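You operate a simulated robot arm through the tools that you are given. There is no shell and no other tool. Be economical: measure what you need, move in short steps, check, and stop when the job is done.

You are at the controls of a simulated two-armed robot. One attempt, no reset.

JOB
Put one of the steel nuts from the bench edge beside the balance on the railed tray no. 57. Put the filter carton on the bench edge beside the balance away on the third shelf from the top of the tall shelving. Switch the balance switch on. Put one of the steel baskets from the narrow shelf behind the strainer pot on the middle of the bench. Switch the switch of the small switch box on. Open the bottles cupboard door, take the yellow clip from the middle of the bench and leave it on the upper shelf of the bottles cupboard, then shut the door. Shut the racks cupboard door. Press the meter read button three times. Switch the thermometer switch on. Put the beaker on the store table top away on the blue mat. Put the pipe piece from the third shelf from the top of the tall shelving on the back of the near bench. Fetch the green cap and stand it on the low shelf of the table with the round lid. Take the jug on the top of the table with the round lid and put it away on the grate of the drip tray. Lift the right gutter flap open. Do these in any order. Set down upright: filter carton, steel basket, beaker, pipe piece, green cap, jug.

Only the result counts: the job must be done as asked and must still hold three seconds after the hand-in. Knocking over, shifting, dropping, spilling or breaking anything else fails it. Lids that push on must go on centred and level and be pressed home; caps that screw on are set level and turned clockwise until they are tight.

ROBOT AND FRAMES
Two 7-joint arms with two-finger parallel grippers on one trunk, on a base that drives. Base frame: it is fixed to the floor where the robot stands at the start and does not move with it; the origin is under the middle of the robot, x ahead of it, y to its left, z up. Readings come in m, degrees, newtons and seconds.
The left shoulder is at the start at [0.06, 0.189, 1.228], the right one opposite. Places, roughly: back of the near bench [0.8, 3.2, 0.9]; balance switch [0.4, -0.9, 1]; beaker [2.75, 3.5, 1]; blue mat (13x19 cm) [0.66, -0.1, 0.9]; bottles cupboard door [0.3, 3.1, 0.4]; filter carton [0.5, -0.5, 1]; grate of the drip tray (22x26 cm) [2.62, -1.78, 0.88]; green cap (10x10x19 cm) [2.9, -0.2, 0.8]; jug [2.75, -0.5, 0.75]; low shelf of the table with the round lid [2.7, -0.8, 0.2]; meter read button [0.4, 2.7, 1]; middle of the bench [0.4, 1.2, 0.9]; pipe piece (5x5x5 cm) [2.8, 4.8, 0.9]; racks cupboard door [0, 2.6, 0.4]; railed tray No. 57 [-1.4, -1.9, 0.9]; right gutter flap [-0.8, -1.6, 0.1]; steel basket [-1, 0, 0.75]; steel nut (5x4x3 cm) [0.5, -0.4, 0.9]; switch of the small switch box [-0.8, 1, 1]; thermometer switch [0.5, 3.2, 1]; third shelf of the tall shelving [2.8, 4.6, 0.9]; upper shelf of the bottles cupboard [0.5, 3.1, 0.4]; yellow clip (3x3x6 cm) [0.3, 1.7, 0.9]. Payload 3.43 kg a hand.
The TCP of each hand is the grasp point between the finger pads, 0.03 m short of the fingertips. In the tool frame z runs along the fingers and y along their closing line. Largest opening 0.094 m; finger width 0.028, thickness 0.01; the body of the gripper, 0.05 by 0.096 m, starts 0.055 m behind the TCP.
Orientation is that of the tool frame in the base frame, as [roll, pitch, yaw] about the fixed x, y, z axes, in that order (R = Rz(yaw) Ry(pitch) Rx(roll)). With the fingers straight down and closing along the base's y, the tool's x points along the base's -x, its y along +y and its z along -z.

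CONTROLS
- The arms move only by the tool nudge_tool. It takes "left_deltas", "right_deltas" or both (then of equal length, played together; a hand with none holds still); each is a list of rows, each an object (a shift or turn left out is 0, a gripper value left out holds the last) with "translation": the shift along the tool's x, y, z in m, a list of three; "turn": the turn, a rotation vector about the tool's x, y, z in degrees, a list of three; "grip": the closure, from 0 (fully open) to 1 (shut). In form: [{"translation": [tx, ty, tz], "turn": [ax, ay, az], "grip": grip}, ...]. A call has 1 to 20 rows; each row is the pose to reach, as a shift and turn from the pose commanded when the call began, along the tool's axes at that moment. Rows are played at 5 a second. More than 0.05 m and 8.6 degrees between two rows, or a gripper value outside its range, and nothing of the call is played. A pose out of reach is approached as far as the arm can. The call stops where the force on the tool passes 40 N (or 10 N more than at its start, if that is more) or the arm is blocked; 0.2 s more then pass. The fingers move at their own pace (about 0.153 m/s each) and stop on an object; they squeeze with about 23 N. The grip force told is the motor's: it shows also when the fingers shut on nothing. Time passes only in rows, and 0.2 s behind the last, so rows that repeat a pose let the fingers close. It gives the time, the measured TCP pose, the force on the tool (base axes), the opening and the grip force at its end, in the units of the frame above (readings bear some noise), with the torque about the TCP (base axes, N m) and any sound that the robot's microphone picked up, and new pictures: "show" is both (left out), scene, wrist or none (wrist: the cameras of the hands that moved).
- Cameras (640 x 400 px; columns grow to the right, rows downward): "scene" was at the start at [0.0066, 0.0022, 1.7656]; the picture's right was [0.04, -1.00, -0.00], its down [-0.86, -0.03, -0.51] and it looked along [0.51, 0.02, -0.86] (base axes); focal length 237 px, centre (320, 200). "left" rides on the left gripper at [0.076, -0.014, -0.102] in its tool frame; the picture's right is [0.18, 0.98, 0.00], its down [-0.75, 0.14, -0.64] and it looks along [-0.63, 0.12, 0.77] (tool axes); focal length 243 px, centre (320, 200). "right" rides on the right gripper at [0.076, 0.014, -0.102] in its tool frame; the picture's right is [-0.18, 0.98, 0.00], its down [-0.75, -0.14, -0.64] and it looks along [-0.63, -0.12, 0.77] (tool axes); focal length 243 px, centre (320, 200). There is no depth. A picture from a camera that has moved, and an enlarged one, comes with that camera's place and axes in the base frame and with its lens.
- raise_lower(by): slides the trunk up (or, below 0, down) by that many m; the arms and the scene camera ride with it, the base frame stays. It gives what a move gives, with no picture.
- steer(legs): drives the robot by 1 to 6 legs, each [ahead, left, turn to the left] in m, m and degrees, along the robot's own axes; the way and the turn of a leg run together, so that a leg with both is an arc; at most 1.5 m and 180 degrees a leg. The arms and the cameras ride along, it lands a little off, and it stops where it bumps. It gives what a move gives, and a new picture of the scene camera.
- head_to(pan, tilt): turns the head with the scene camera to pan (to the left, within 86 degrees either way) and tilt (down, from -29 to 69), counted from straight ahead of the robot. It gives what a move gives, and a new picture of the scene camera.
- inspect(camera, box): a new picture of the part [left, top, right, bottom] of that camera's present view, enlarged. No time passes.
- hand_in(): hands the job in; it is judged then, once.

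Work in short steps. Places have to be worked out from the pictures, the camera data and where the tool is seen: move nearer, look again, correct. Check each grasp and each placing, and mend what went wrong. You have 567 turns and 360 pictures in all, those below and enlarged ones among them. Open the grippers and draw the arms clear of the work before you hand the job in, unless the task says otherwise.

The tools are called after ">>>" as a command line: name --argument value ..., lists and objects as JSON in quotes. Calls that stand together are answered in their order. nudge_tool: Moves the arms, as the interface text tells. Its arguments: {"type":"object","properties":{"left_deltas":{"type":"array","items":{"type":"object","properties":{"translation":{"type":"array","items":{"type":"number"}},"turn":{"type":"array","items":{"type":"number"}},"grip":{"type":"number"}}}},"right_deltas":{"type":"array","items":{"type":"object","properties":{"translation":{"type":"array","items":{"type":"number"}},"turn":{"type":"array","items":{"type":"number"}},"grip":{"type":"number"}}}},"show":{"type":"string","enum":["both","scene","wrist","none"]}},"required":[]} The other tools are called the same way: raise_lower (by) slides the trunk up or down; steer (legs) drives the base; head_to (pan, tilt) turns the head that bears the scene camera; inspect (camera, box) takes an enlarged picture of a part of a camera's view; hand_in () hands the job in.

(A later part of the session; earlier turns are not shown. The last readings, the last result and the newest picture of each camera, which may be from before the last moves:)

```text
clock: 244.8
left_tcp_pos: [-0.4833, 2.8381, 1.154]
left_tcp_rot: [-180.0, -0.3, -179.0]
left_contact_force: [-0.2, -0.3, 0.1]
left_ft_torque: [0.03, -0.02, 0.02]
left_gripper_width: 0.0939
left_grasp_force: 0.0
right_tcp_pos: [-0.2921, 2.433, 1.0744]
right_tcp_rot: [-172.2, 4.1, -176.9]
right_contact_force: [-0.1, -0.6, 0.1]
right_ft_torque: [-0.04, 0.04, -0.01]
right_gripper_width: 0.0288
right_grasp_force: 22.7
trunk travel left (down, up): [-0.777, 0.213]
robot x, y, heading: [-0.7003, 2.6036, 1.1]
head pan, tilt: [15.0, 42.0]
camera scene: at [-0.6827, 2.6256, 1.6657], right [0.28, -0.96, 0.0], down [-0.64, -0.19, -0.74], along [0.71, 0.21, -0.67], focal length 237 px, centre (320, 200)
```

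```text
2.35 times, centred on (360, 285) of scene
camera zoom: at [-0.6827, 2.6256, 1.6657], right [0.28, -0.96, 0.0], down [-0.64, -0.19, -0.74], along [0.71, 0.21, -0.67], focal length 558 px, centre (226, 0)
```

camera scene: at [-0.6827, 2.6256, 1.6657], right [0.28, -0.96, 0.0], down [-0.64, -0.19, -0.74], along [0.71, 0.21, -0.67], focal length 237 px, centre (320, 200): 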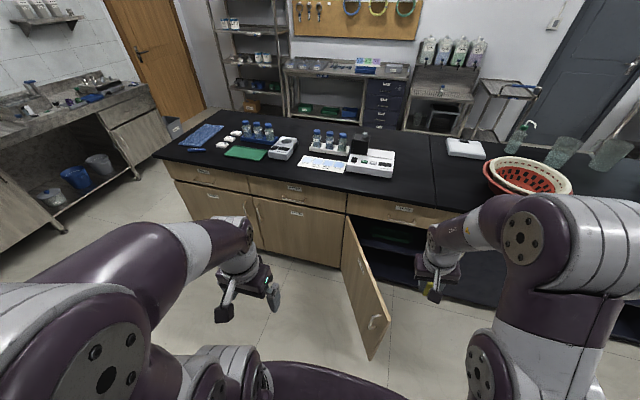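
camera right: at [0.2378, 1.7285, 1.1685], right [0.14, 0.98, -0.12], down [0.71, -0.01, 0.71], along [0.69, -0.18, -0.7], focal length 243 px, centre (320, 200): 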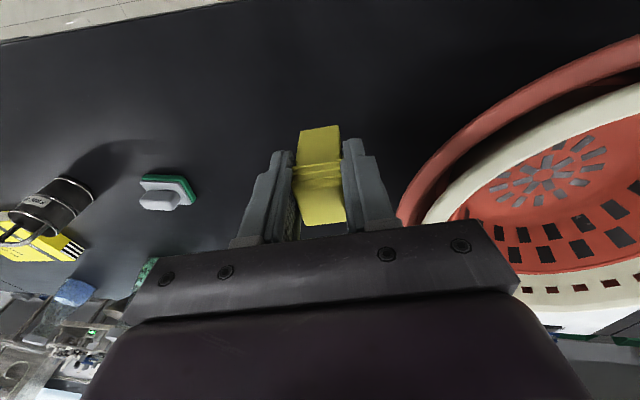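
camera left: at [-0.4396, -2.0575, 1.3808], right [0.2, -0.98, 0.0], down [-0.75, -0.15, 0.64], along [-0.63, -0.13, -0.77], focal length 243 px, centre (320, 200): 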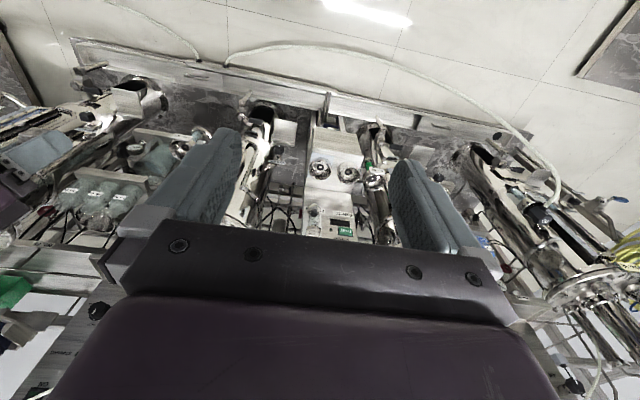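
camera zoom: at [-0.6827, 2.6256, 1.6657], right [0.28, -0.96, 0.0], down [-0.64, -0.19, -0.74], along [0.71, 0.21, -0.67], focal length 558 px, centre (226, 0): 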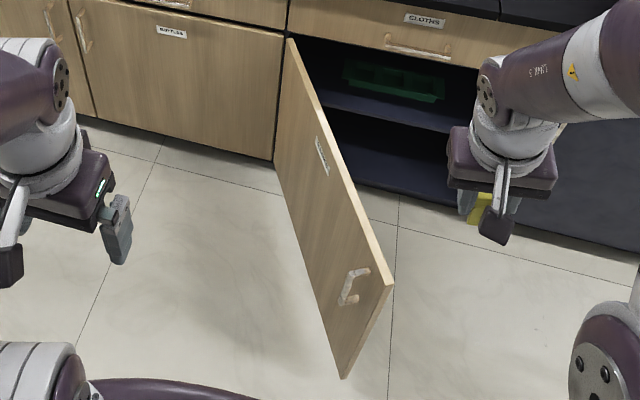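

I close the racks door first. I lower and tilt the left hand (shut) to about z 0.53 pointing forward, for pushing with its fingertips.

>>> nudge_tool --left_deltas '[{"translation": [-0.018, 0, 0.044], "turn": [0, -4, 0], "grip": 1}, {"translation": [-0.036, 0, 0.088], "turn": [0, -8, 0]}, {"translation": [-0.054, 0, 0.132], "turn": [0, -12, 0]}, {"translation": [-0.072, 0, 0.176], "turn": [0, -16, 0]}, {"translation": [-0.09, 0, 0.22], "turn": [0, -20, 0]}, {"translation": [-0.108, 0, 0.264], "turn": [0, -24, 0]}, {"translation": [-0.126, 0, 0.308], "turn": [0, -28, 0]}, {"translation": [-0.144, 0, 0.352], "turn": [0, -32, 0]}, {"translation": [-0.162, 0, 0.396], "turn": [0, -36, 0]}, {"translation": [-0.18, 0, 0.44], "turn": [0, -40, 0]}, {"translation": [-0.198, 0, 0.484], "turn": [0, -44, 0]}, {"translation": [-0.216, 0, 0.528], "turn": [0, -48, 0]}, {"translation": [-0.234, 0, 0.572], "turn": [0, -52, 0]}, {"translation": [-0.252, 0, 0.616], "turn": [0, -56, 0]}]' --show "scene"

```text
clock: 247.9
left_tcp_pos: [-0.2056, 2.8545, 0.5955]
left_tcp_rot: [-178.9, 51.6, -177.9]
left_contact_force: [-0.5, 1.0, 0.1]
left_ft_torque: [0.0, 0.03, 0.02]
left_gripper_width: 0.0
left_grasp_force: 23.3
left hand out of reach, approached as far as the arm can: row 4, 7, 8, 9, 10, 11, 12, 13, 14
right_tcp_pos: [-0.2924, 2.4315, 1.0752]
right_tcp_rot: [-172.3, 4.1, -177.0]
right_contact_force: [-0.1, -0.9, -0.1]
right_ft_torque: [-0.02, 0.0, -0.02]
right_gripper_width: 0.029
right_grasp_force: 22.9
trunk travel left (down, up): [-0.777, 0.213]
robot x, y, heading: [-0.7011, 2.6048, 1.2]
head pan, tilt: [15.0, 42.0]
stopped in row 14 (left hand): the arm was blocked; the commanded pose is now the measured one
camera scene: at [-0.6824, 2.6252, 1.6658], right [0.28, -0.96, 0.0], down [-0.64, -0.19, -0.74], along [0.71, 0.21, -0.67], focal length 237 px, centre (320, 200)
```

scene: 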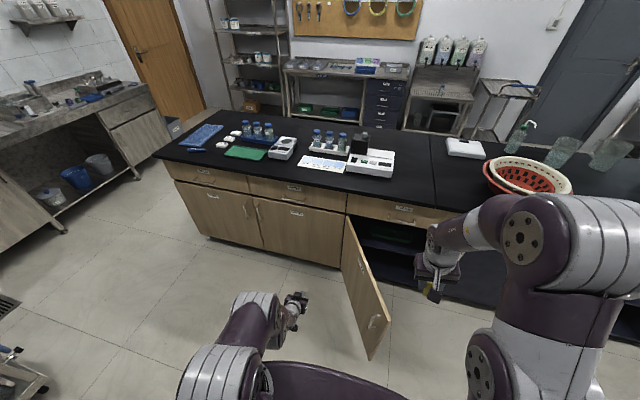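

The left hand is at (-0.21,2.85,0.60) pointing ahead. I strafe right so its side meets the door, then drive diagonally to swing it shut.

>>> steer --legs '[[0, -0.27, -1], [0.2, -0.17, 0]]'

```text
clock: 250.2
left_tcp_pos: [-0.1852, 2.5647, 0.6007]
left_tcp_rot: [-179.1, 52.4, -179.2]
left_contact_force: [-12.6, -4.4, 12.4]
left_ft_torque: [-0.39, 0.01, -0.31]
left_gripper_width: 0.0
left_grasp_force: 22.8
right_tcp_pos: [-0.2867, 2.1448, 1.0747]
right_tcp_rot: [-172.2, 4.3, -177.9]
right_contact_force: [1.0, 0.2, 0.0]
right_ft_torque: [0.03, -0.02, 0.0]
right_gripper_width: 0.0287
right_grasp_force: 23.2
trunk travel left (down, up): [-0.777, 0.213]
robot x, y, heading: [-0.6926, 2.3243, 0.2]
head pan, tilt: [15.0, 42.0]
stopped in leg 2: the force on the tool passed its limit (the readings are from after the stop); the commanded pose is now the measured one
camera scene: at [-0.674, 2.3438, 1.6658], right [0.26, -0.97, 0.0], down [-0.65, -0.17, -0.74], along [0.72, 0.19, -0.67], focal length 237 px, centre (320, 200)
```

scene: 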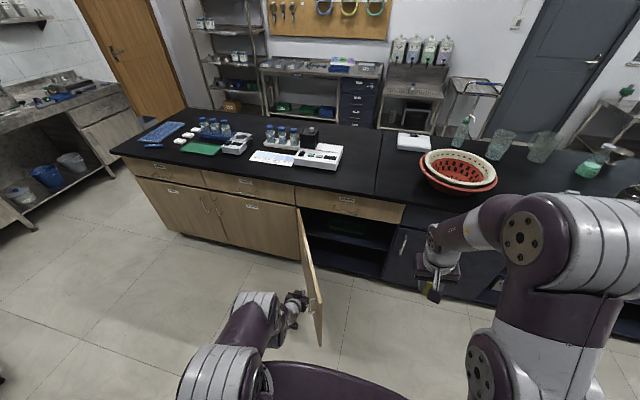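

It caught the handle head-on; the door needs a mainly sideways push first. I back slightly and strafe.

>>> steer --legs '[[-0.03, 0, 0], [0, -0.15, 0]]'

```text
clock: 252.0
left_tcp_pos: [-0.2119, 2.4137, 0.6008]
left_tcp_rot: [-179.1, 52.4, -179.3]
left_contact_force: [0.0, -0.9, -0.5]
left_ft_torque: [0.02, 0.06, 0.0]
left_gripper_width: 0.0
left_grasp_force: 23.4
right_tcp_pos: [-0.313, 1.9943, 1.0736]
right_tcp_rot: [-172.2, 4.0, -177.9]
right_contact_force: [0.4, -0.3, -0.1]
right_ft_torque: [0.03, -0.02, 0.0]
right_gripper_width: 0.0287
right_grasp_force: 22.6
trunk travel left (down, up): [-0.777, 0.213]
robot x, y, heading: [-0.7204, 2.1714, 0.3]
head pan, tilt: [15.0, 42.0]
camera scene: at [-0.7007, 2.1933, 1.6656], right [0.26, -0.97, 0.0], down [-0.65, -0.18, -0.74], along [0.72, 0.19, -0.67], focal length 237 px, centre (320, 200)
```

scene: 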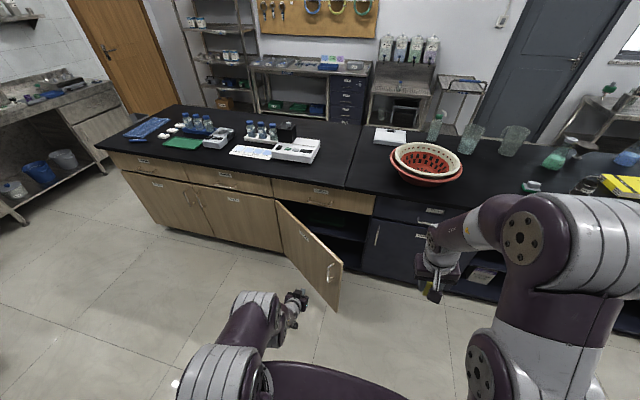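

The door swung to ~36°. Now I drive forward to push it the rest of the way.

>>> steer --legs '[[0.2, -0.03, 0], [0.2, 0, 0]]'

```text
clock: 254.8
left_tcp_pos: [0.1841, 2.3919, 0.6013]
left_tcp_rot: [-179.2, 52.6, -178.7]
left_contact_force: [-0.5, -0.5, 0.3]
left_ft_torque: [0.03, -0.04, 0.02]
left_gripper_width: 0.0002
left_grasp_force: 23.1
right_tcp_pos: [0.0871, 1.9702, 1.0739]
right_tcp_rot: [-172.2, 4.0, -177.4]
right_contact_force: [0.4, 0.4, -0.7]
right_ft_torque: [0.01, 0.05, 0.01]
right_gripper_width: 0.0287
right_grasp_force: 22.9
trunk travel left (down, up): [-0.777, 0.213]
robot x, y, heading: [-0.3228, 2.1458, 0.7]
head pan, tilt: [15.0, 42.0]
camera scene: at [-0.3015, 2.1654, 1.6656], right [0.27, -0.96, 0.0], down [-0.64, -0.18, -0.74], along [0.71, 0.2, -0.67], focal length 237 px, centre (320, 200)
```

scene: 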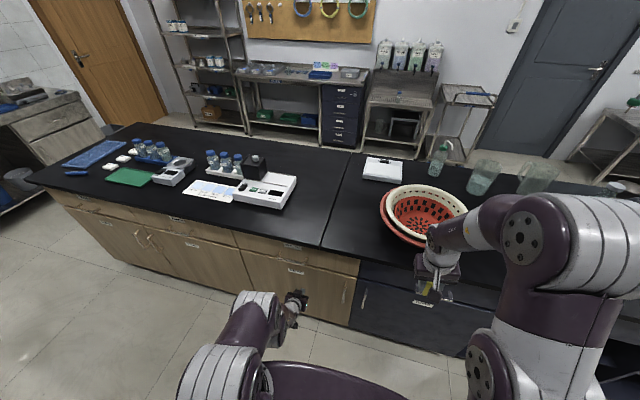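

It looks shut or nearly. I drive on a few centimetres, pressing gently, then check.

>>> steer --legs '[[0.1, 0, 0]]'

>>> inspect --camera "scene" --box '[200, 190, 440, 340]'

```text
clock: 255.9
left_tcp_pos: [0.2494, 2.3936, 0.5867]
left_tcp_rot: [-178.6, 49.6, -177.6]
left_contact_force: [-0.9, -1.3, -0.2]
left_ft_torque: [0.0, -0.09, 0.01]
left_gripper_width: 0.0001
left_grasp_force: 22.8
right_tcp_pos: [0.174, 1.9738, 1.0744]
right_tcp_rot: [-172.3, 4.1, -177.0]
right_contact_force: [0.3, 0.1, -0.1]
right_ft_torque: [0.05, 0.04, 0.01]
right_gripper_width: 0.0289
right_grasp_force: 23.2
trunk travel left (down, up): [-0.777, 0.213]
robot x, y, heading: [-0.2378, 2.1435, 1.1]
head pan, tilt: [15.0, 42.0]
stopped in leg 1: the force on the tool passed its limit (the readings are from after the stop); the commanded pose is now the measured one
camera scene: at [-0.2167, 2.1662, 1.6654], right [0.28, -0.96, 0.0], down [-0.64, -0.18, -0.74], along [0.71, 0.2, -0.67], focal length 237 px, centre (320, 200)
```

scene: 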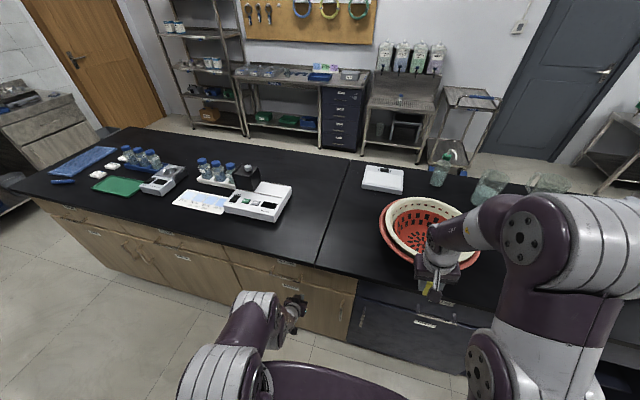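

```text
2.67 times, centred on (320, 265) of scene
camera zoom: at [-0.2167, 2.1662, 1.6654], right [0.28, -0.96, 0.0], down [-0.64, -0.18, -0.74], along [0.71, 0.2, -0.67], focal length 632 px, centre (320, 27)
```

zoom: 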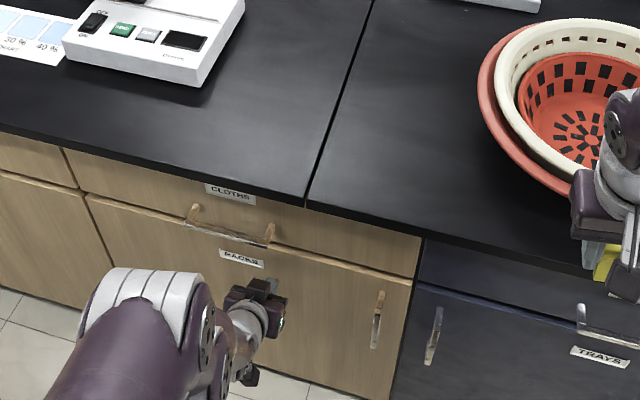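

The racks door is shut flush. Now to the bottles door: handle near y≈3.34. I back off and strafe left in front of it.

>>> steer --legs '[[-0.28, 0, -1], [0, 0.95, 0]]'

>>> head_to --pan 15 --tilt 52

>>> nudge_tool --left_deltas '[{"grip": 0.4}, {"grip": 0.4}]' --show "wrist"

```text
clock: 262.4
left_tcp_pos: [-0.0135, 3.3191, 0.587]
left_tcp_rot: [-178.5, 49.7, -179.9]
left_contact_force: [0.4, -0.2, 0.4]
left_ft_torque: [0.04, -0.01, -0.05]
left_gripper_width: 0.0
left_grasp_force: 22.9
right_tcp_pos: [-0.1049, 2.902, 1.0735]
right_tcp_rot: [-172.2, 4.1, -179.3]
right_contact_force: [0.3, -0.7, 0.4]
right_ft_torque: [-0.02, -0.01, 0.01]
right_gripper_width: 0.0288
right_grasp_force: 22.9
trunk travel left (down, up): [-0.777, 0.213]
robot x, y, heading: [-0.5073, 3.0906, -1.1]
head pan, tilt: [15.0, 42.0]
camera scene: at [-0.4874, 3.1104, 1.6656], right [0.24, -0.97, 0.0], down [-0.65, -0.16, -0.74], along [0.72, 0.18, -0.67], focal length 237 px, centre (320, 200)
```

scene: 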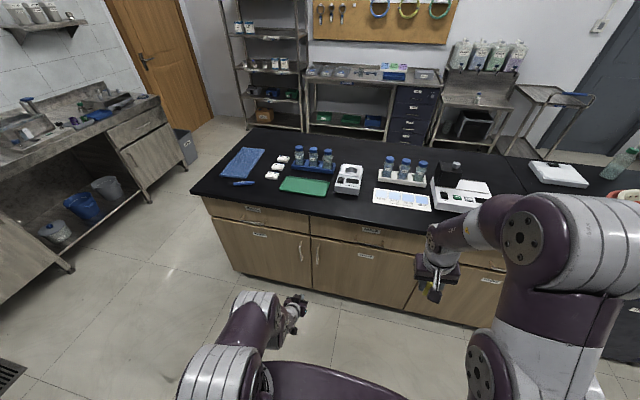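

```text
clock: 263.2
left_tcp_pos: [-0.0133, 3.32, 0.588]
left_tcp_rot: [-178.6, 49.8, -179.7]
left_contact_force: [-1.4, -0.9, 0.5]
left_ft_torque: [0.02, -0.04, 0.01]
left_gripper_width: 0.0
left_grasp_force: 23.1
right_tcp_pos: [-0.1041, 2.9028, 1.0752]
right_tcp_rot: [-172.2, 4.1, -179.2]
right_contact_force: [-0.3, 0.3, 0.0]
right_ft_torque: [0.03, -0.02, 0.0]
right_gripper_width: 0.0289
right_grasp_force: 22.9
trunk travel left (down, up): [-0.777, 0.213]
robot x, y, heading: [-0.507, 3.0892, -1.2]
head pan, tilt: [15.0, 52.0]
camera scene: at [-0.4956, 3.1083, 1.6518], right [0.24, -0.97, 0.0], down [-0.76, -0.19, -0.62], along [0.6, 0.15, -0.79], focal length 237 px, centre (320, 200)
```

scene: 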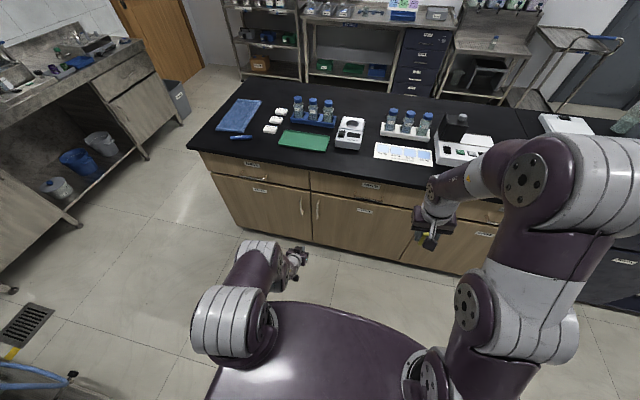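

```text
clock: 263.8
left_tcp_pos: [-0.0139, 3.3194, 0.5877]
left_tcp_rot: [-178.6, 49.7, -179.8]
left_contact_force: [0.0, 0.2, 0.0]
left_ft_torque: [0.03, -0.04, 0.01]
left_gripper_width: 0.0566
left_grasp_force: 0.0
right_tcp_pos: [-0.1053, 2.902, 1.0745]
right_tcp_rot: [-172.3, 4.2, -179.2]
right_contact_force: [0.3, 0.0, 0.0]
right_ft_torque: [-0.02, -0.02, 0.01]
right_gripper_width: 0.0289
right_grasp_force: 22.6
trunk travel left (down, up): [-0.777, 0.213]
robot x, y, heading: [-0.5079, 3.0891, -1.2]
head pan, tilt: [15.0, 52.0]
camera left: at [-0.139, 3.3087, 0.5964], right [-0.1, 0.98, -0.16], down [0.0, 0.16, 0.99], along [0.99, 0.1, -0.02], focal length 243 px, centre (320, 200)
```

left: 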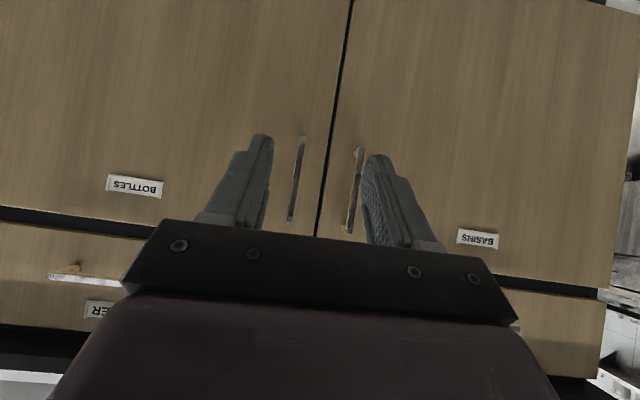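

Bottles handle: centre about (0.278,3.31,0.56), z 0.49–0.63. I drive ahead 0.22 m and look again.

>>> steer --legs '[[0.22, 0, 1.2]]'

>>> nudge_tool --left_deltas '[{"translation": [0, 0, 0]}]' --show "wrist"

```text
clock: 265.5
left_tcp_pos: [0.2051, 3.3278, 0.5894]
left_tcp_rot: [-178.6, 49.7, -178.8]
left_contact_force: [0.5, 0.3, 0.5]
left_ft_torque: [-0.01, 0.03, 0.0]
left_gripper_width: 0.0566
left_grasp_force: 0.0
right_tcp_pos: [0.1206, 2.9074, 1.0753]
right_tcp_rot: [-172.2, 4.1, -178.2]
right_contact_force: [0.0, -0.2, -0.8]
right_ft_torque: [0.01, 0.0, 0.03]
right_gripper_width: 0.0287
right_grasp_force: 22.9
trunk travel left (down, up): [-0.777, 0.213]
robot x, y, heading: [-0.2887, 3.0894, 0.0]
head pan, tilt: [15.0, 52.0]
camera scene: at [-0.2737, 3.1062, 1.6518], right [0.26, -0.97, 0.0], down [-0.76, -0.2, -0.62], along [0.59, 0.16, -0.79], focal length 237 px, centre (320, 200)
```

scene: 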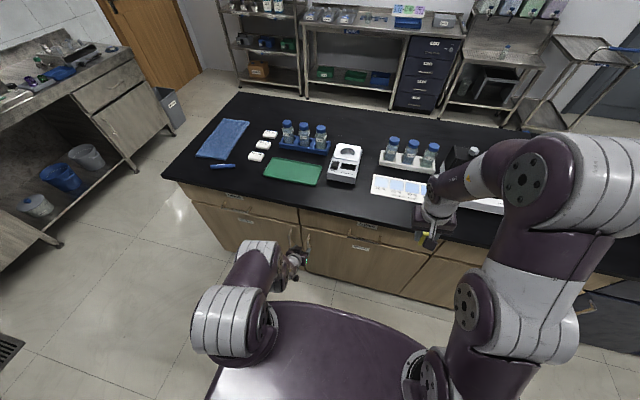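

```text
clock: 265.9
left_tcp_pos: [0.2065, 3.3276, 0.5891]
left_tcp_rot: [-178.6, 49.7, -178.7]
left_contact_force: [0.7, 1.0, 0.4]
left_ft_torque: [-0.04, 0.08, -0.06]
left_gripper_width: 0.0562
left_grasp_force: 0.0
right_tcp_pos: [0.1209, 2.9087, 1.0743]
right_tcp_rot: [-172.2, 4.3, -178.2]
right_contact_force: [0.7, -0.1, -0.2]
right_ft_torque: [0.02, -0.03, -0.03]
right_gripper_width: 0.0292
right_grasp_force: 23.3
trunk travel left (down, up): [-0.777, 0.213]
robot x, y, heading: [-0.2847, 3.0869, -0.0]
head pan, tilt: [15.0, 52.0]
camera left: at [0.0786, 3.3136, 0.5969], right [-0.12, 0.98, -0.16], down [0.0, 0.16, 0.99], along [0.99, 0.12, -0.01], focal length 243 px, centre (320, 200)
```

left: 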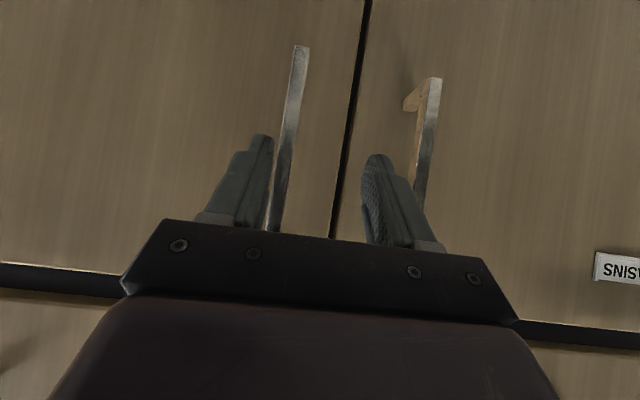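

Handle is at y≈3.304; I shift -23 mm, go forward over the bar and close.

>>> nudge_tool --left_deltas '[{"translation": [0, -0.023, 0]}, {"translation": [-0.008, -0.023, 0.033]}, {"translation": [-0.0166, -0.023, 0.064]}, {"translation": [-0.0166, -0.023, 0.064], "grip": 1}, {"translation": [-0.0166, -0.023, 0.064], "grip": 1}, {"translation": [-0.0166, -0.023, 0.064], "grip": 1}]' --show "wrist"

```text
clock: 266.6
left_tcp_pos: [0.1725, 3.3266, 0.5543]
left_tcp_rot: [-177.0, 37.1, -174.3]
left_contact_force: [-0.1, -0.1, 0.2]
left_ft_torque: [0.0, -0.03, 0.0]
left_gripper_width: 0.0565
left_grasp_force: 0.0
left hand out of reach, approached as far as the arm can: row 1, 2, 3
right_tcp_pos: [0.121, 2.9075, 1.0748]
right_tcp_rot: [-172.2, 4.0, -178.2]
right_contact_force: [0.6, 0.0, -0.4]
right_ft_torque: [0.01, 0.0, -0.01]
right_gripper_width: 0.0285
right_grasp_force: 23.4
trunk travel left (down, up): [-0.777, 0.213]
robot x, y, heading: [-0.2837, 3.0859, 0.1]
head pan, tilt: [15.0, 52.0]
stopped in row 3 (left hand): the arm was blocked; the commanded pose is now the measured one
camera left: at [0.0513, 3.3068, 0.5913], right [-0.21, 0.97, -0.15], down [0.2, 0.2, 0.96], along [0.96, 0.17, -0.24], focal length 243 px, centre (320, 200)
```

left: 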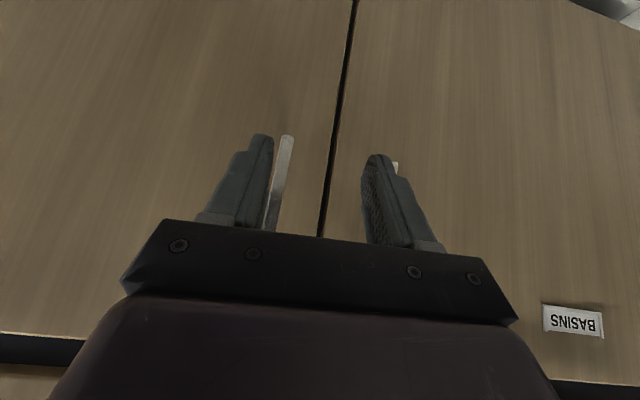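

The left arm, reaching low, is blocked by the body. Better: trunk lower, hand higher relative to the shoulder. I back off, raise the left hand, and lower the trunk.

>>> steer --legs '[[-0.18, 0, 0]]'

>>> nudge_tool --left_deltas '[{"translation": [-0.027, 0, -0.036]}, {"translation": [-0.054, 0, -0.072]}, {"translation": [-0.081, 0, -0.108]}, {"translation": [-0.108, 0, -0.144]}, {"translation": [-0.135, 0, -0.18]}, {"translation": [-0.162, 0, -0.216]}, {"translation": [-0.19, 0, -0.252]}]' --show "none"

>>> raise_lower --by -0.33

```text
clock: 268.1
left_tcp_pos: [-0.0034, 3.3279, 0.5578]
left_tcp_rot: [-177.0, 37.5, -174.5]
left_contact_force: [0.0, 0.2, 0.0]
left_ft_torque: [0.02, 0.01, -0.03]
left_gripper_width: 0.0566
left_grasp_force: 0.1
right_tcp_pos: [-0.058, 2.9073, 1.0751]
right_tcp_rot: [-172.2, 4.1, -178.2]
right_contact_force: [0.3, 0.1, -0.5]
right_ft_torque: [-0.01, -0.03, -0.03]
right_gripper_width: 0.0291
right_grasp_force: 23.2
trunk travel left (down, up): [-0.777, 0.213]
robot x, y, heading: [-0.465, 3.0859, 0.1]
head pan, tilt: [15.0, 52.0]
camera scene: at [-0.4541, 3.1064, 1.6518], right [0.26, -0.97, 0.0], down [-0.76, -0.2, -0.62], along [0.6, 0.16, -0.79], focal length 237 px, centre (320, 200)
```

scene: 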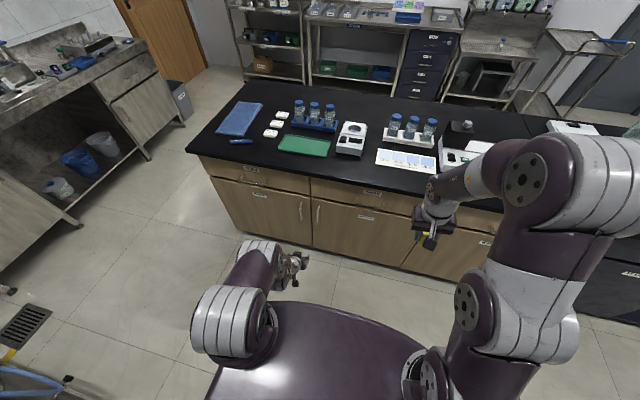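

```text
clock: 269.7
left_tcp_pos: [-0.0069, 3.3406, 0.8718]
left_tcp_rot: [-177.1, 37.4, -174.4]
left_contact_force: [0.1, -0.4, -0.1]
left_ft_torque: [0.05, -0.02, -0.01]
left_gripper_width: 0.0563
left_grasp_force: 0.0
right_tcp_pos: [-0.059, 2.9072, 1.0748]
right_tcp_rot: [-172.2, 4.2, -178.2]
right_contact_force: [1.3, -0.6, -1.3]
right_ft_torque: [-0.01, -0.02, 0.02]
right_gripper_width: 0.0289
right_grasp_force: 22.4
trunk travel left (down, up): [-0.777, 0.213]
robot x, y, heading: [-0.4668, 3.0915, -0.3]
head pan, tilt: [15.0, 52.0]
```

```text
clock: 272.9
left_tcp_pos: [-0.0053, 3.3397, 0.5406]
left_tcp_rot: [-177.2, 37.4, -174.4]
left_contact_force: [0.6, -0.3, -0.1]
left_ft_torque: [0.02, 0.01, -0.01]
left_gripper_width: 0.0564
left_grasp_force: 0.1
right_tcp_pos: [-0.0598, 2.9073, 0.745]
right_tcp_rot: [-172.2, 4.1, -178.2]
right_contact_force: [0.1, 0.1, -0.3]
right_ft_torque: [0.01, -0.02, -0.04]
right_gripper_width: 0.0287
right_grasp_force: 23.0
trunk travel left (down, up): [-0.447, 0.543]
robot x, y, heading: [-0.4667, 3.0904, 0.0]
head pan, tilt: [15.0, 52.0]
```

I tilt the left hand further (~65°), draw the right hand back, then drive up to the handle.

>>> nudge_tool --left_deltas '[{"translation": [0, -0.005, 0], "turn": [-2, -7, 2]}, {"translation": [0, -0.01, 0], "turn": [-3, -14, 3]}, {"translation": [0, -0.02, 0.01], "turn": [-3, -21, 4]}, {"translation": [0, -0.03, 0.01], "turn": [-3, -28, 4]}]' --right_deltas '[{"translation": [0.03, 0, 0]}, {"translation": [0.06, 0, 0]}, {"translation": [0.09, 0, 0]}, {"translation": [0.12, 0, 0]}]' --show "none"

>>> steer --legs '[[0.2, 0, 0]]'

>>> nudge_tool --left_deltas '[{"translation": [0, 0, 0]}]' --show "wrist"

```text
clock: 273.9
left_tcp_pos: [0.0466, 3.3503, 0.5442]
left_tcp_rot: [-173.3, 61.6, -171.6]
left_contact_force: [0.5, 0.4, 0.6]
left_ft_torque: [0.02, 0.01, -0.01]
left_gripper_width: 0.0561
left_grasp_force: 0.2
left hand out of reach, approached as far as the arm can: row 1, 2, 3, 4
right_tcp_pos: [-0.1793, 2.9061, 0.7349]
right_tcp_rot: [-172.2, 4.2, -178.2]
right_contact_force: [0.5, 0.5, -0.4]
right_ft_torque: [0.01, -0.01, -0.04]
right_gripper_width: 0.0288
right_grasp_force: 23.1
trunk travel left (down, up): [-0.447, 0.543]
robot x, y, heading: [-0.4674, 3.0902, 0.0]
head pan, tilt: [15.0, 52.0]
```

```text
clock: 275.5
left_tcp_pos: [0.2277, 3.351, 0.539]
left_tcp_rot: [-173.0, 60.9, -171.2]
left_contact_force: [0.6, 0.0, 0.3]
left_ft_torque: [-0.01, -0.04, 0.0]
left_gripper_width: 0.0563
left_grasp_force: 0.0
right_tcp_pos: [0.0077, 2.9076, 0.7349]
right_tcp_rot: [-172.2, 4.1, -178.1]
right_contact_force: [-1.1, -0.2, -0.6]
right_ft_torque: [-0.03, -0.03, -0.01]
right_gripper_width: 0.0289
right_grasp_force: 23.0
trunk travel left (down, up): [-0.447, 0.543]
robot x, y, heading: [-0.2797, 3.0862, 0.3]
head pan, tilt: [15.0, 52.0]
stopped in leg 1: the force on the tool passed its limit (the readings are from after the stop); the commanded pose is now the measured one
camera scene: at [-0.2686, 3.1064, 1.3217], right [0.26, -0.97, 0.0], down [-0.76, -0.21, -0.62], along [0.59, 0.16, -0.79], focal length 237 px, centre (320, 200)
```

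scene: 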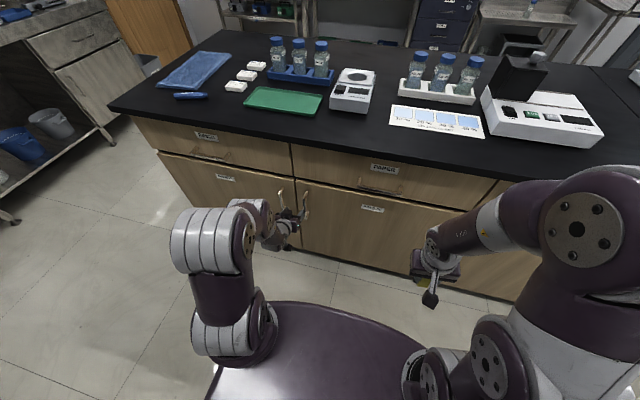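

```text
clock: 275.9
left_tcp_pos: [0.2273, 3.3505, 0.5389]
left_tcp_rot: [-173.2, 60.9, -171.2]
left_contact_force: [0.2, 0.5, 0.2]
left_ft_torque: [0.03, 0.0, -0.03]
left_gripper_width: 0.0564
left_grasp_force: 0.0
right_tcp_pos: [0.0079, 2.9068, 0.7345]
right_tcp_rot: [-172.1, 4.0, -178.1]
right_contact_force: [0.3, 0.2, -0.2]
right_ft_torque: [-0.03, -0.01, 0.02]
right_gripper_width: 0.0291
right_grasp_force: 22.9
trunk travel left (down, up): [-0.447, 0.543]
robot x, y, heading: [-0.2807, 3.0835, 0.0]
head pan, tilt: [15.0, 52.0]
camera left: at [0.1023, 3.3305, 0.5236], right [-0.14, 0.97, -0.22], down [-0.21, 0.19, 0.96], along [0.97, 0.18, 0.17], focal length 243 px, centre (320, 200)
```

left: 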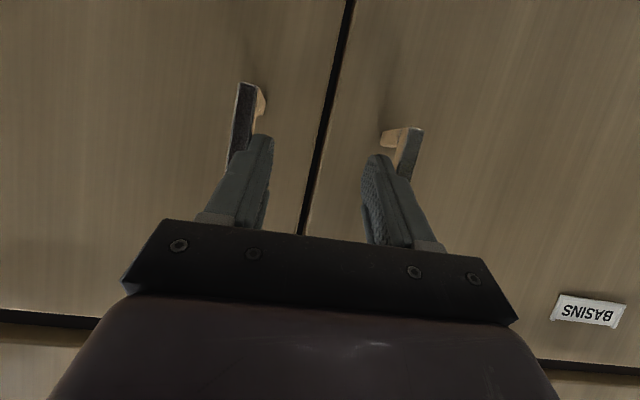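

The hand is 4.5 cm too far left. I back a little, strafe right with the base, and come in again.

>>> steer --legs '[[-0.04, 0, 0], [0, -0.05, 0]]'

>>> nudge_tool --left_deltas '[{"translation": [0, 0, 0]}]' --show "wrist"

```text
clock: 277.3
left_tcp_pos: [0.1874, 3.3008, 0.5403]
left_tcp_rot: [-173.1, 60.9, -171.3]
left_contact_force: [0.1, 0.7, 0.0]
left_ft_torque: [0.01, 0.0, 0.01]
left_gripper_width: 0.0565
left_grasp_force: 0.1
right_tcp_pos: [-0.0306, 2.8544, 0.7351]
right_tcp_rot: [-172.2, 4.2, -178.0]
right_contact_force: [-0.1, 0.0, -0.5]
right_ft_torque: [0.04, -0.01, 0.02]
right_gripper_width: 0.029
right_grasp_force: 22.9
trunk travel left (down, up): [-0.447, 0.543]
robot x, y, heading: [-0.3216, 3.0379, -0.0]
head pan, tilt: [15.0, 52.0]
camera scene: at [-0.3074, 3.0535, 1.3218], right [0.26, -0.97, 0.0], down [-0.76, -0.2, -0.62], along [0.59, 0.16, -0.79], focal length 237 px, centre (320, 200)
```

scene: 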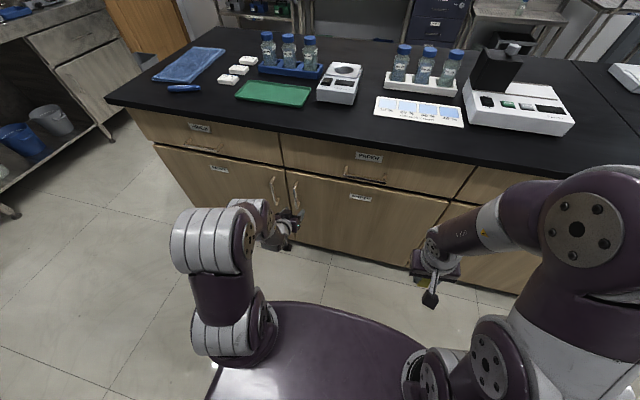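

```text
clock: 277.7
left_tcp_pos: [0.1872, 3.2985, 0.5399]
left_tcp_rot: [-173.1, 60.9, -171.1]
left_contact_force: [-0.1, -0.4, -0.3]
left_ft_torque: [0.01, -0.01, -0.02]
left_gripper_width: 0.0562
left_grasp_force: 0.1
right_tcp_pos: [-0.0313, 2.8549, 0.736]
right_tcp_rot: [-172.2, 4.0, -178.1]
right_contact_force: [1.0, -0.1, -0.4]
right_ft_torque: [0.02, 0.0, 0.0]
right_gripper_width: 0.0289
right_grasp_force: 22.9
trunk travel left (down, up): [-0.447, 0.543]
robot x, y, heading: [-0.3188, 3.035, 0.1]
head pan, tilt: [15.0, 52.0]
camera left: at [0.0633, 3.2792, 0.5236], right [-0.14, 0.97, -0.22], down [-0.21, 0.19, 0.96], along [0.97, 0.18, 0.17], focal length 243 px, centre (320, 200)
```

left: 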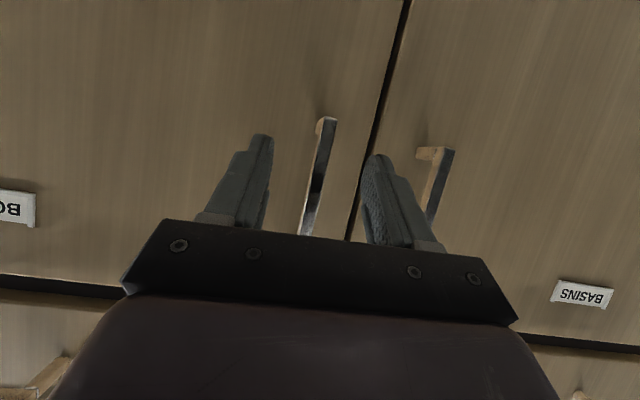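

Handle is centred now. Drive ahead 7.5 cm and close.

>>> steer --legs '[[0.075, 0, 0]]'

>>> nudge_tool --left_deltas '[{"grip": 1}, {"grip": 1}, {"grip": 1}]' --show "wrist"

```text
clock: 278.8
left_tcp_pos: [0.2451, 3.2989, 0.5329]
left_tcp_rot: [-172.9, 59.6, -170.9]
left_contact_force: [-1.5, -0.3, 0.3]
left_ft_torque: [-0.01, 0.0, -0.05]
left_gripper_width: 0.0565
left_grasp_force: 0.2
right_tcp_pos: [0.0371, 2.856, 0.7343]
right_tcp_rot: [-172.2, 4.2, -177.8]
right_contact_force: [0.3, 0.5, 0.0]
right_ft_torque: [0.01, 0.05, -0.01]
right_gripper_width: 0.0286
right_grasp_force: 23.2
trunk travel left (down, up): [-0.447, 0.543]
robot x, y, heading: [-0.2518, 3.0354, 0.4]
head pan, tilt: [15.0, 52.0]
stopped in leg 1: the force on the tool passed its limit (the readings are from after the stop); the commanded pose is now the measured one
camera scene: at [-0.2414, 3.0555, 1.3217], right [0.26, -0.96, 0.0], down [-0.76, -0.21, -0.62], along [0.59, 0.16, -0.79], focal length 237 px, centre (320, 200)
```

scene: 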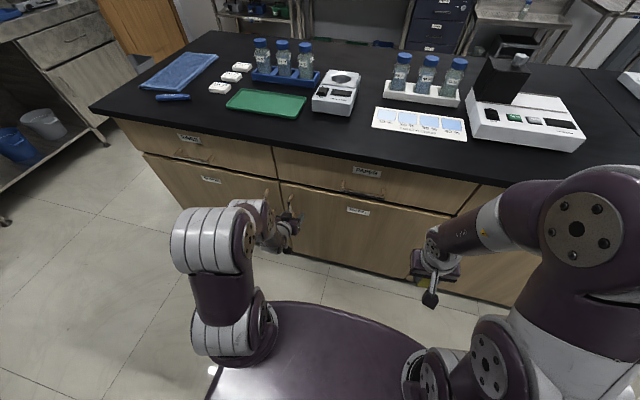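

```text
clock: 279.4
left_tcp_pos: [0.2441, 3.3051, 0.5317]
left_tcp_rot: [-173.1, 59.7, -170.4]
left_contact_force: [-0.7, 11.5, -3.8]
left_ft_torque: [1.04, -0.05, -0.28]
left_gripper_width: 0.0169
left_grasp_force: 45.5
right_tcp_pos: [0.036, 2.8579, 0.7348]
right_tcp_rot: [-172.3, 4.1, -177.7]
right_contact_force: [-0.2, -0.8, -0.3]
right_ft_torque: [0.01, -0.02, 0.01]
right_gripper_width: 0.0289
right_grasp_force: 23.2
trunk travel left (down, up): [-0.447, 0.543]
robot x, y, heading: [-0.2524, 3.0399, 0.2]
head pan, tilt: [15.0, 52.0]
stopped in row 2 (left hand): the force on the tool passed its limit (the readings are from after the stop); the commanded pose is now the measured one
camera left: at [0.1192, 3.2829, 0.5186], right [-0.15, 0.96, -0.22], down [-0.19, 0.19, 0.96], along [0.97, 0.19, 0.15], focal length 243 px, centre (320, 200)
```

left: 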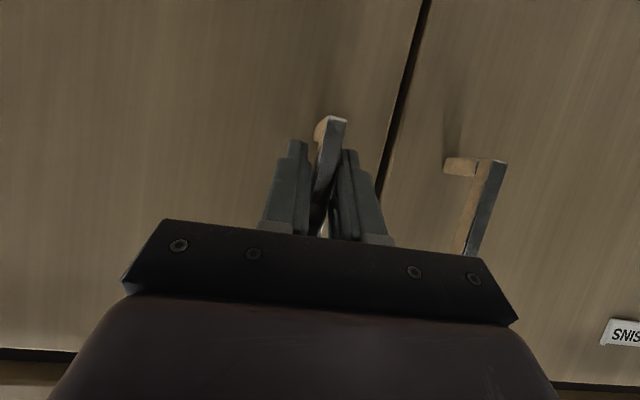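

The handle is gripped. I swing the door by driving the robot on an arc about the hinge (≈(0.29,2.74)), first 12°.

>>> steer --legs '[[-0.063, -0.1135, 12]]'

```text
clock: 280.7
left_tcp_pos: [0.1266, 3.2846, 0.5319]
left_tcp_rot: [-172.7, 59.7, -157.8]
left_contact_force: [-11.3, 35.7, -7.5]
left_ft_torque: [0.9, 0.31, -0.36]
left_gripper_width: 0.0174
left_grasp_force: 45.4
right_tcp_pos: [0.0171, 2.804, 0.7351]
right_tcp_rot: [-172.0, 4.0, -165.5]
right_contact_force: [0.3, -0.4, 0.2]
right_ft_torque: [0.01, 0.01, 0.02]
right_gripper_width: 0.0289
right_grasp_force: 23.2
trunk travel left (down, up): [-0.447, 0.543]
robot x, y, heading: [-0.302, 2.9204, 12.5]
head pan, tilt: [15.0, 52.0]
camera scene: at [-0.2966, 2.9409, 1.3217], right [0.46, -0.89, 0.0], down [-0.7, -0.37, -0.61], along [0.55, 0.28, -0.79], focal length 237 px, centre (320, 200)
```

scene: 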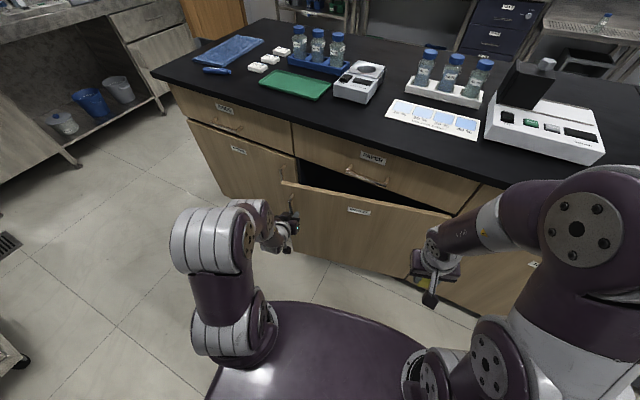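

Works well. Continue the arc with slightly less sideways motion.

>>> steer --legs '[[-0.08, -0.128, 15]]'

>>> steer --legs '[[-0.08, -0.132, 15]]'

```text
clock: 281.9
left_tcp_pos: [0.0393, 3.2521, 0.5323]
left_tcp_rot: [-173.4, 59.6, -149.9]
left_contact_force: [3.0, -7.0, 2.3]
left_ft_torque: [0.62, 1.42, -0.28]
left_gripper_width: 0.017
left_grasp_force: 44.9
right_tcp_pos: [0.0091, 2.7628, 0.7353]
right_tcp_rot: [-172.2, 4.1, -156.2]
right_contact_force: [-0.1, 0.6, 0.0]
right_ft_torque: [0.03, -0.02, -0.01]
right_gripper_width: 0.029
right_grasp_force: 22.8
trunk travel left (down, up): [-0.447, 0.543]
robot x, y, heading: [-0.3269, 2.8243, 22.0]
head pan, tilt: [15.0, 52.0]
stopped in leg 1: the force on the tool passed its limit (the readings are from after the stop); the commanded pose is now the measured one
camera scene: at [-0.3227, 2.8456, 1.3219], right [0.6, -0.8, 0.0], down [-0.63, -0.47, -0.62], along [0.49, 0.37, -0.79], focal length 237 px, centre (320, 200)
```

scene: 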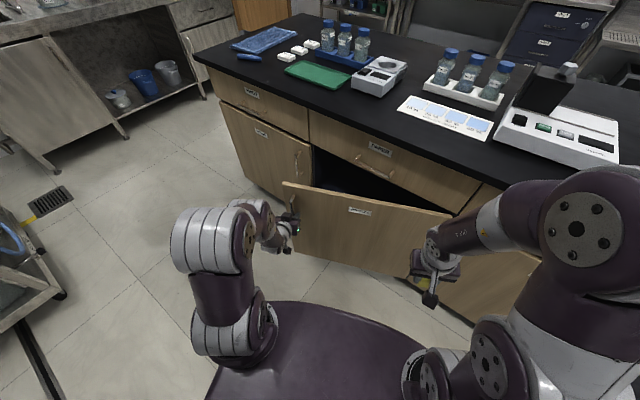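

```text
clock: 282.9
left_tcp_pos: [-0.0124, 3.222, 0.5313]
left_tcp_rot: [-173.5, 59.7, -144.5]
left_contact_force: [3.4, -6.3, 1.4]
left_ft_torque: [0.37, 1.59, -0.19]
left_gripper_width: 0.017
left_grasp_force: 45.0
right_tcp_pos: [0.0088, 2.7366, 0.7349]
right_tcp_rot: [-172.2, 4.2, -150.1]
right_contact_force: [-1.0, 0.6, -0.1]
right_ft_torque: [-0.01, -0.03, -0.01]
right_gripper_width: 0.0289
right_grasp_force: 22.7
trunk travel left (down, up): [-0.447, 0.543]
robot x, y, heading: [-0.3285, 2.7593, 28.3]
head pan, tilt: [15.0, 52.0]
stopped in leg 1: the force on the tool passed its limit (the readings are from after the stop); the commanded pose is now the measured one
camera scene: at [-0.3303, 2.7833, 1.3218], right [0.68, -0.73, 0.0], down [-0.58, -0.54, -0.62], along [0.45, 0.42, -0.79], focal length 237 px, centre (320, 200)
```

scene: 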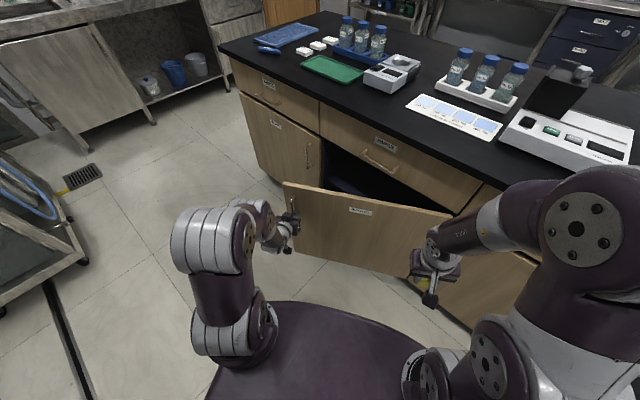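

I continue in smaller arcs with refit values.

>>> steer --legs '[[-0.041, -0.0745, 8], [-0.041, -0.0745, 8], [-0.041, -0.0745, 8], [-0.041, -0.0745, 8]]'

```text
clock: 285.0
left_tcp_pos: [-0.135, 3.1177, 0.5324]
left_tcp_rot: [-173.6, 59.7, -127.7]
left_contact_force: [-1.6, 0.1, -6.7]
left_ft_torque: [1.01, 0.69, -0.25]
left_gripper_width: 0.0166
left_grasp_force: 44.7
right_tcp_pos: [0.0261, 2.6586, 0.7339]
right_tcp_rot: [-172.3, 4.0, -133.2]
right_contact_force: [0.0, 0.5, -0.2]
right_ft_torque: [0.0, -0.01, -0.01]
right_gripper_width: 0.0288
right_grasp_force: 23.3
trunk travel left (down, up): [-0.447, 0.543]
robot x, y, heading: [-0.3091, 2.5808, 45.2]
head pan, tilt: [15.0, 52.0]
stopped in leg 3: the force on the tool passed its limit (the readings are from after the stop); the commanded pose is now the measured one
camera scene: at [-0.312, 2.6053, 1.3218], right [0.87, -0.5, 0.0], down [-0.39, -0.68, -0.62], along [0.31, 0.53, -0.79], focal length 237 px, centre (320, 200)
```

scene: 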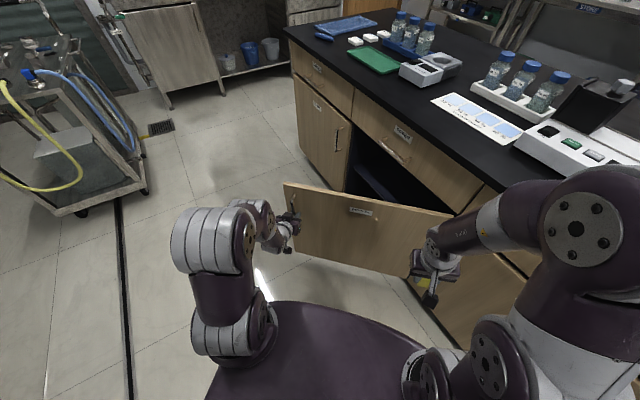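

45° open. Keep going.

>>> steer --legs '[[-0.041, -0.0745, 8], [-0.041, -0.0745, 8], [-0.041, -0.0745, 8]]'

```text
clock: 286.4
left_tcp_pos: [-0.1844, 3.0516, 0.5326]
left_tcp_rot: [-173.8, 59.9, -119.9]
left_contact_force: [-2.3, 1.1, -7.7]
left_ft_torque: [1.11, 0.74, -0.13]
left_gripper_width: 0.0169
left_grasp_force: 44.8
right_tcp_pos: [0.0418, 2.6236, 0.7337]
right_tcp_rot: [-172.2, 4.0, -124.4]
right_contact_force: [-0.4, -1.4, 0.4]
right_ft_torque: [0.01, -0.03, 0.0]
right_gripper_width: 0.0289
right_grasp_force: 22.8
trunk travel left (down, up): [-0.447, 0.543]
robot x, y, heading: [-0.2753, 2.497, 53.7]
head pan, tilt: [15.0, 52.0]
stopped in leg 2: the force on the tool passed its limit (the readings are from after the stop); the commanded pose is now the measured one
camera scene: at [-0.2841, 2.5194, 1.3218], right [0.93, -0.36, 0.0], down [-0.29, -0.73, -0.62], along [0.22, 0.57, -0.79], focal length 237 px, centre (320, 200)
```

scene: 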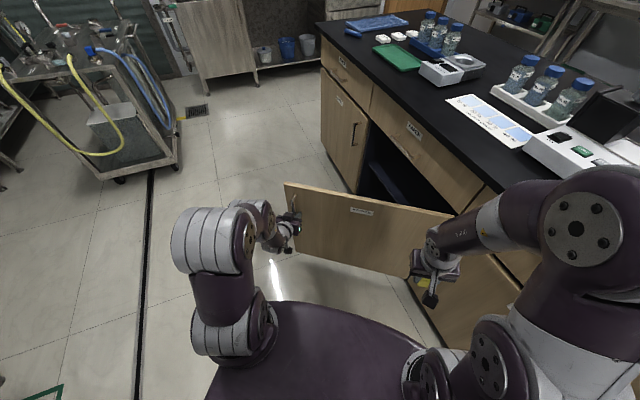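

One more arc, then release.

>>> steer --legs '[[-0.041, -0.0745, 8], [-0.041, -0.0745, 8]]'

```text
clock: 288.2
left_tcp_pos: [-0.2469, 2.9143, 0.5333]
left_tcp_rot: [-173.8, 59.9, -104.0]
left_contact_force: [11.7, -2.6, -14.1]
left_ft_torque: [0.72, 1.03, 0.1]
left_gripper_width: 0.0167
left_grasp_force: 45.4
right_tcp_pos: [0.0875, 2.5646, 0.7349]
right_tcp_rot: [-172.3, 4.1, -108.5]
right_contact_force: [0.8, -0.3, -0.7]
right_ft_torque: [-0.03, -0.02, -0.01]
right_gripper_width: 0.0289
right_grasp_force: 22.8
trunk travel left (down, up): [-0.447, 0.543]
robot x, y, heading: [-0.186, 2.3562, 69.6]
head pan, tilt: [15.0, 52.0]
camera scene: at [-0.1974, 2.3755, 1.3217], right [1.0, -0.09, 0.0], down [-0.07, -0.79, -0.61], along [0.06, 0.61, -0.79], focal length 237 px, centre (320, 200)
```

scene: 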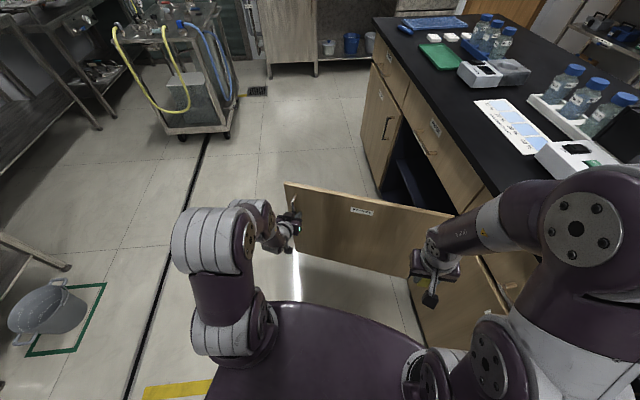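

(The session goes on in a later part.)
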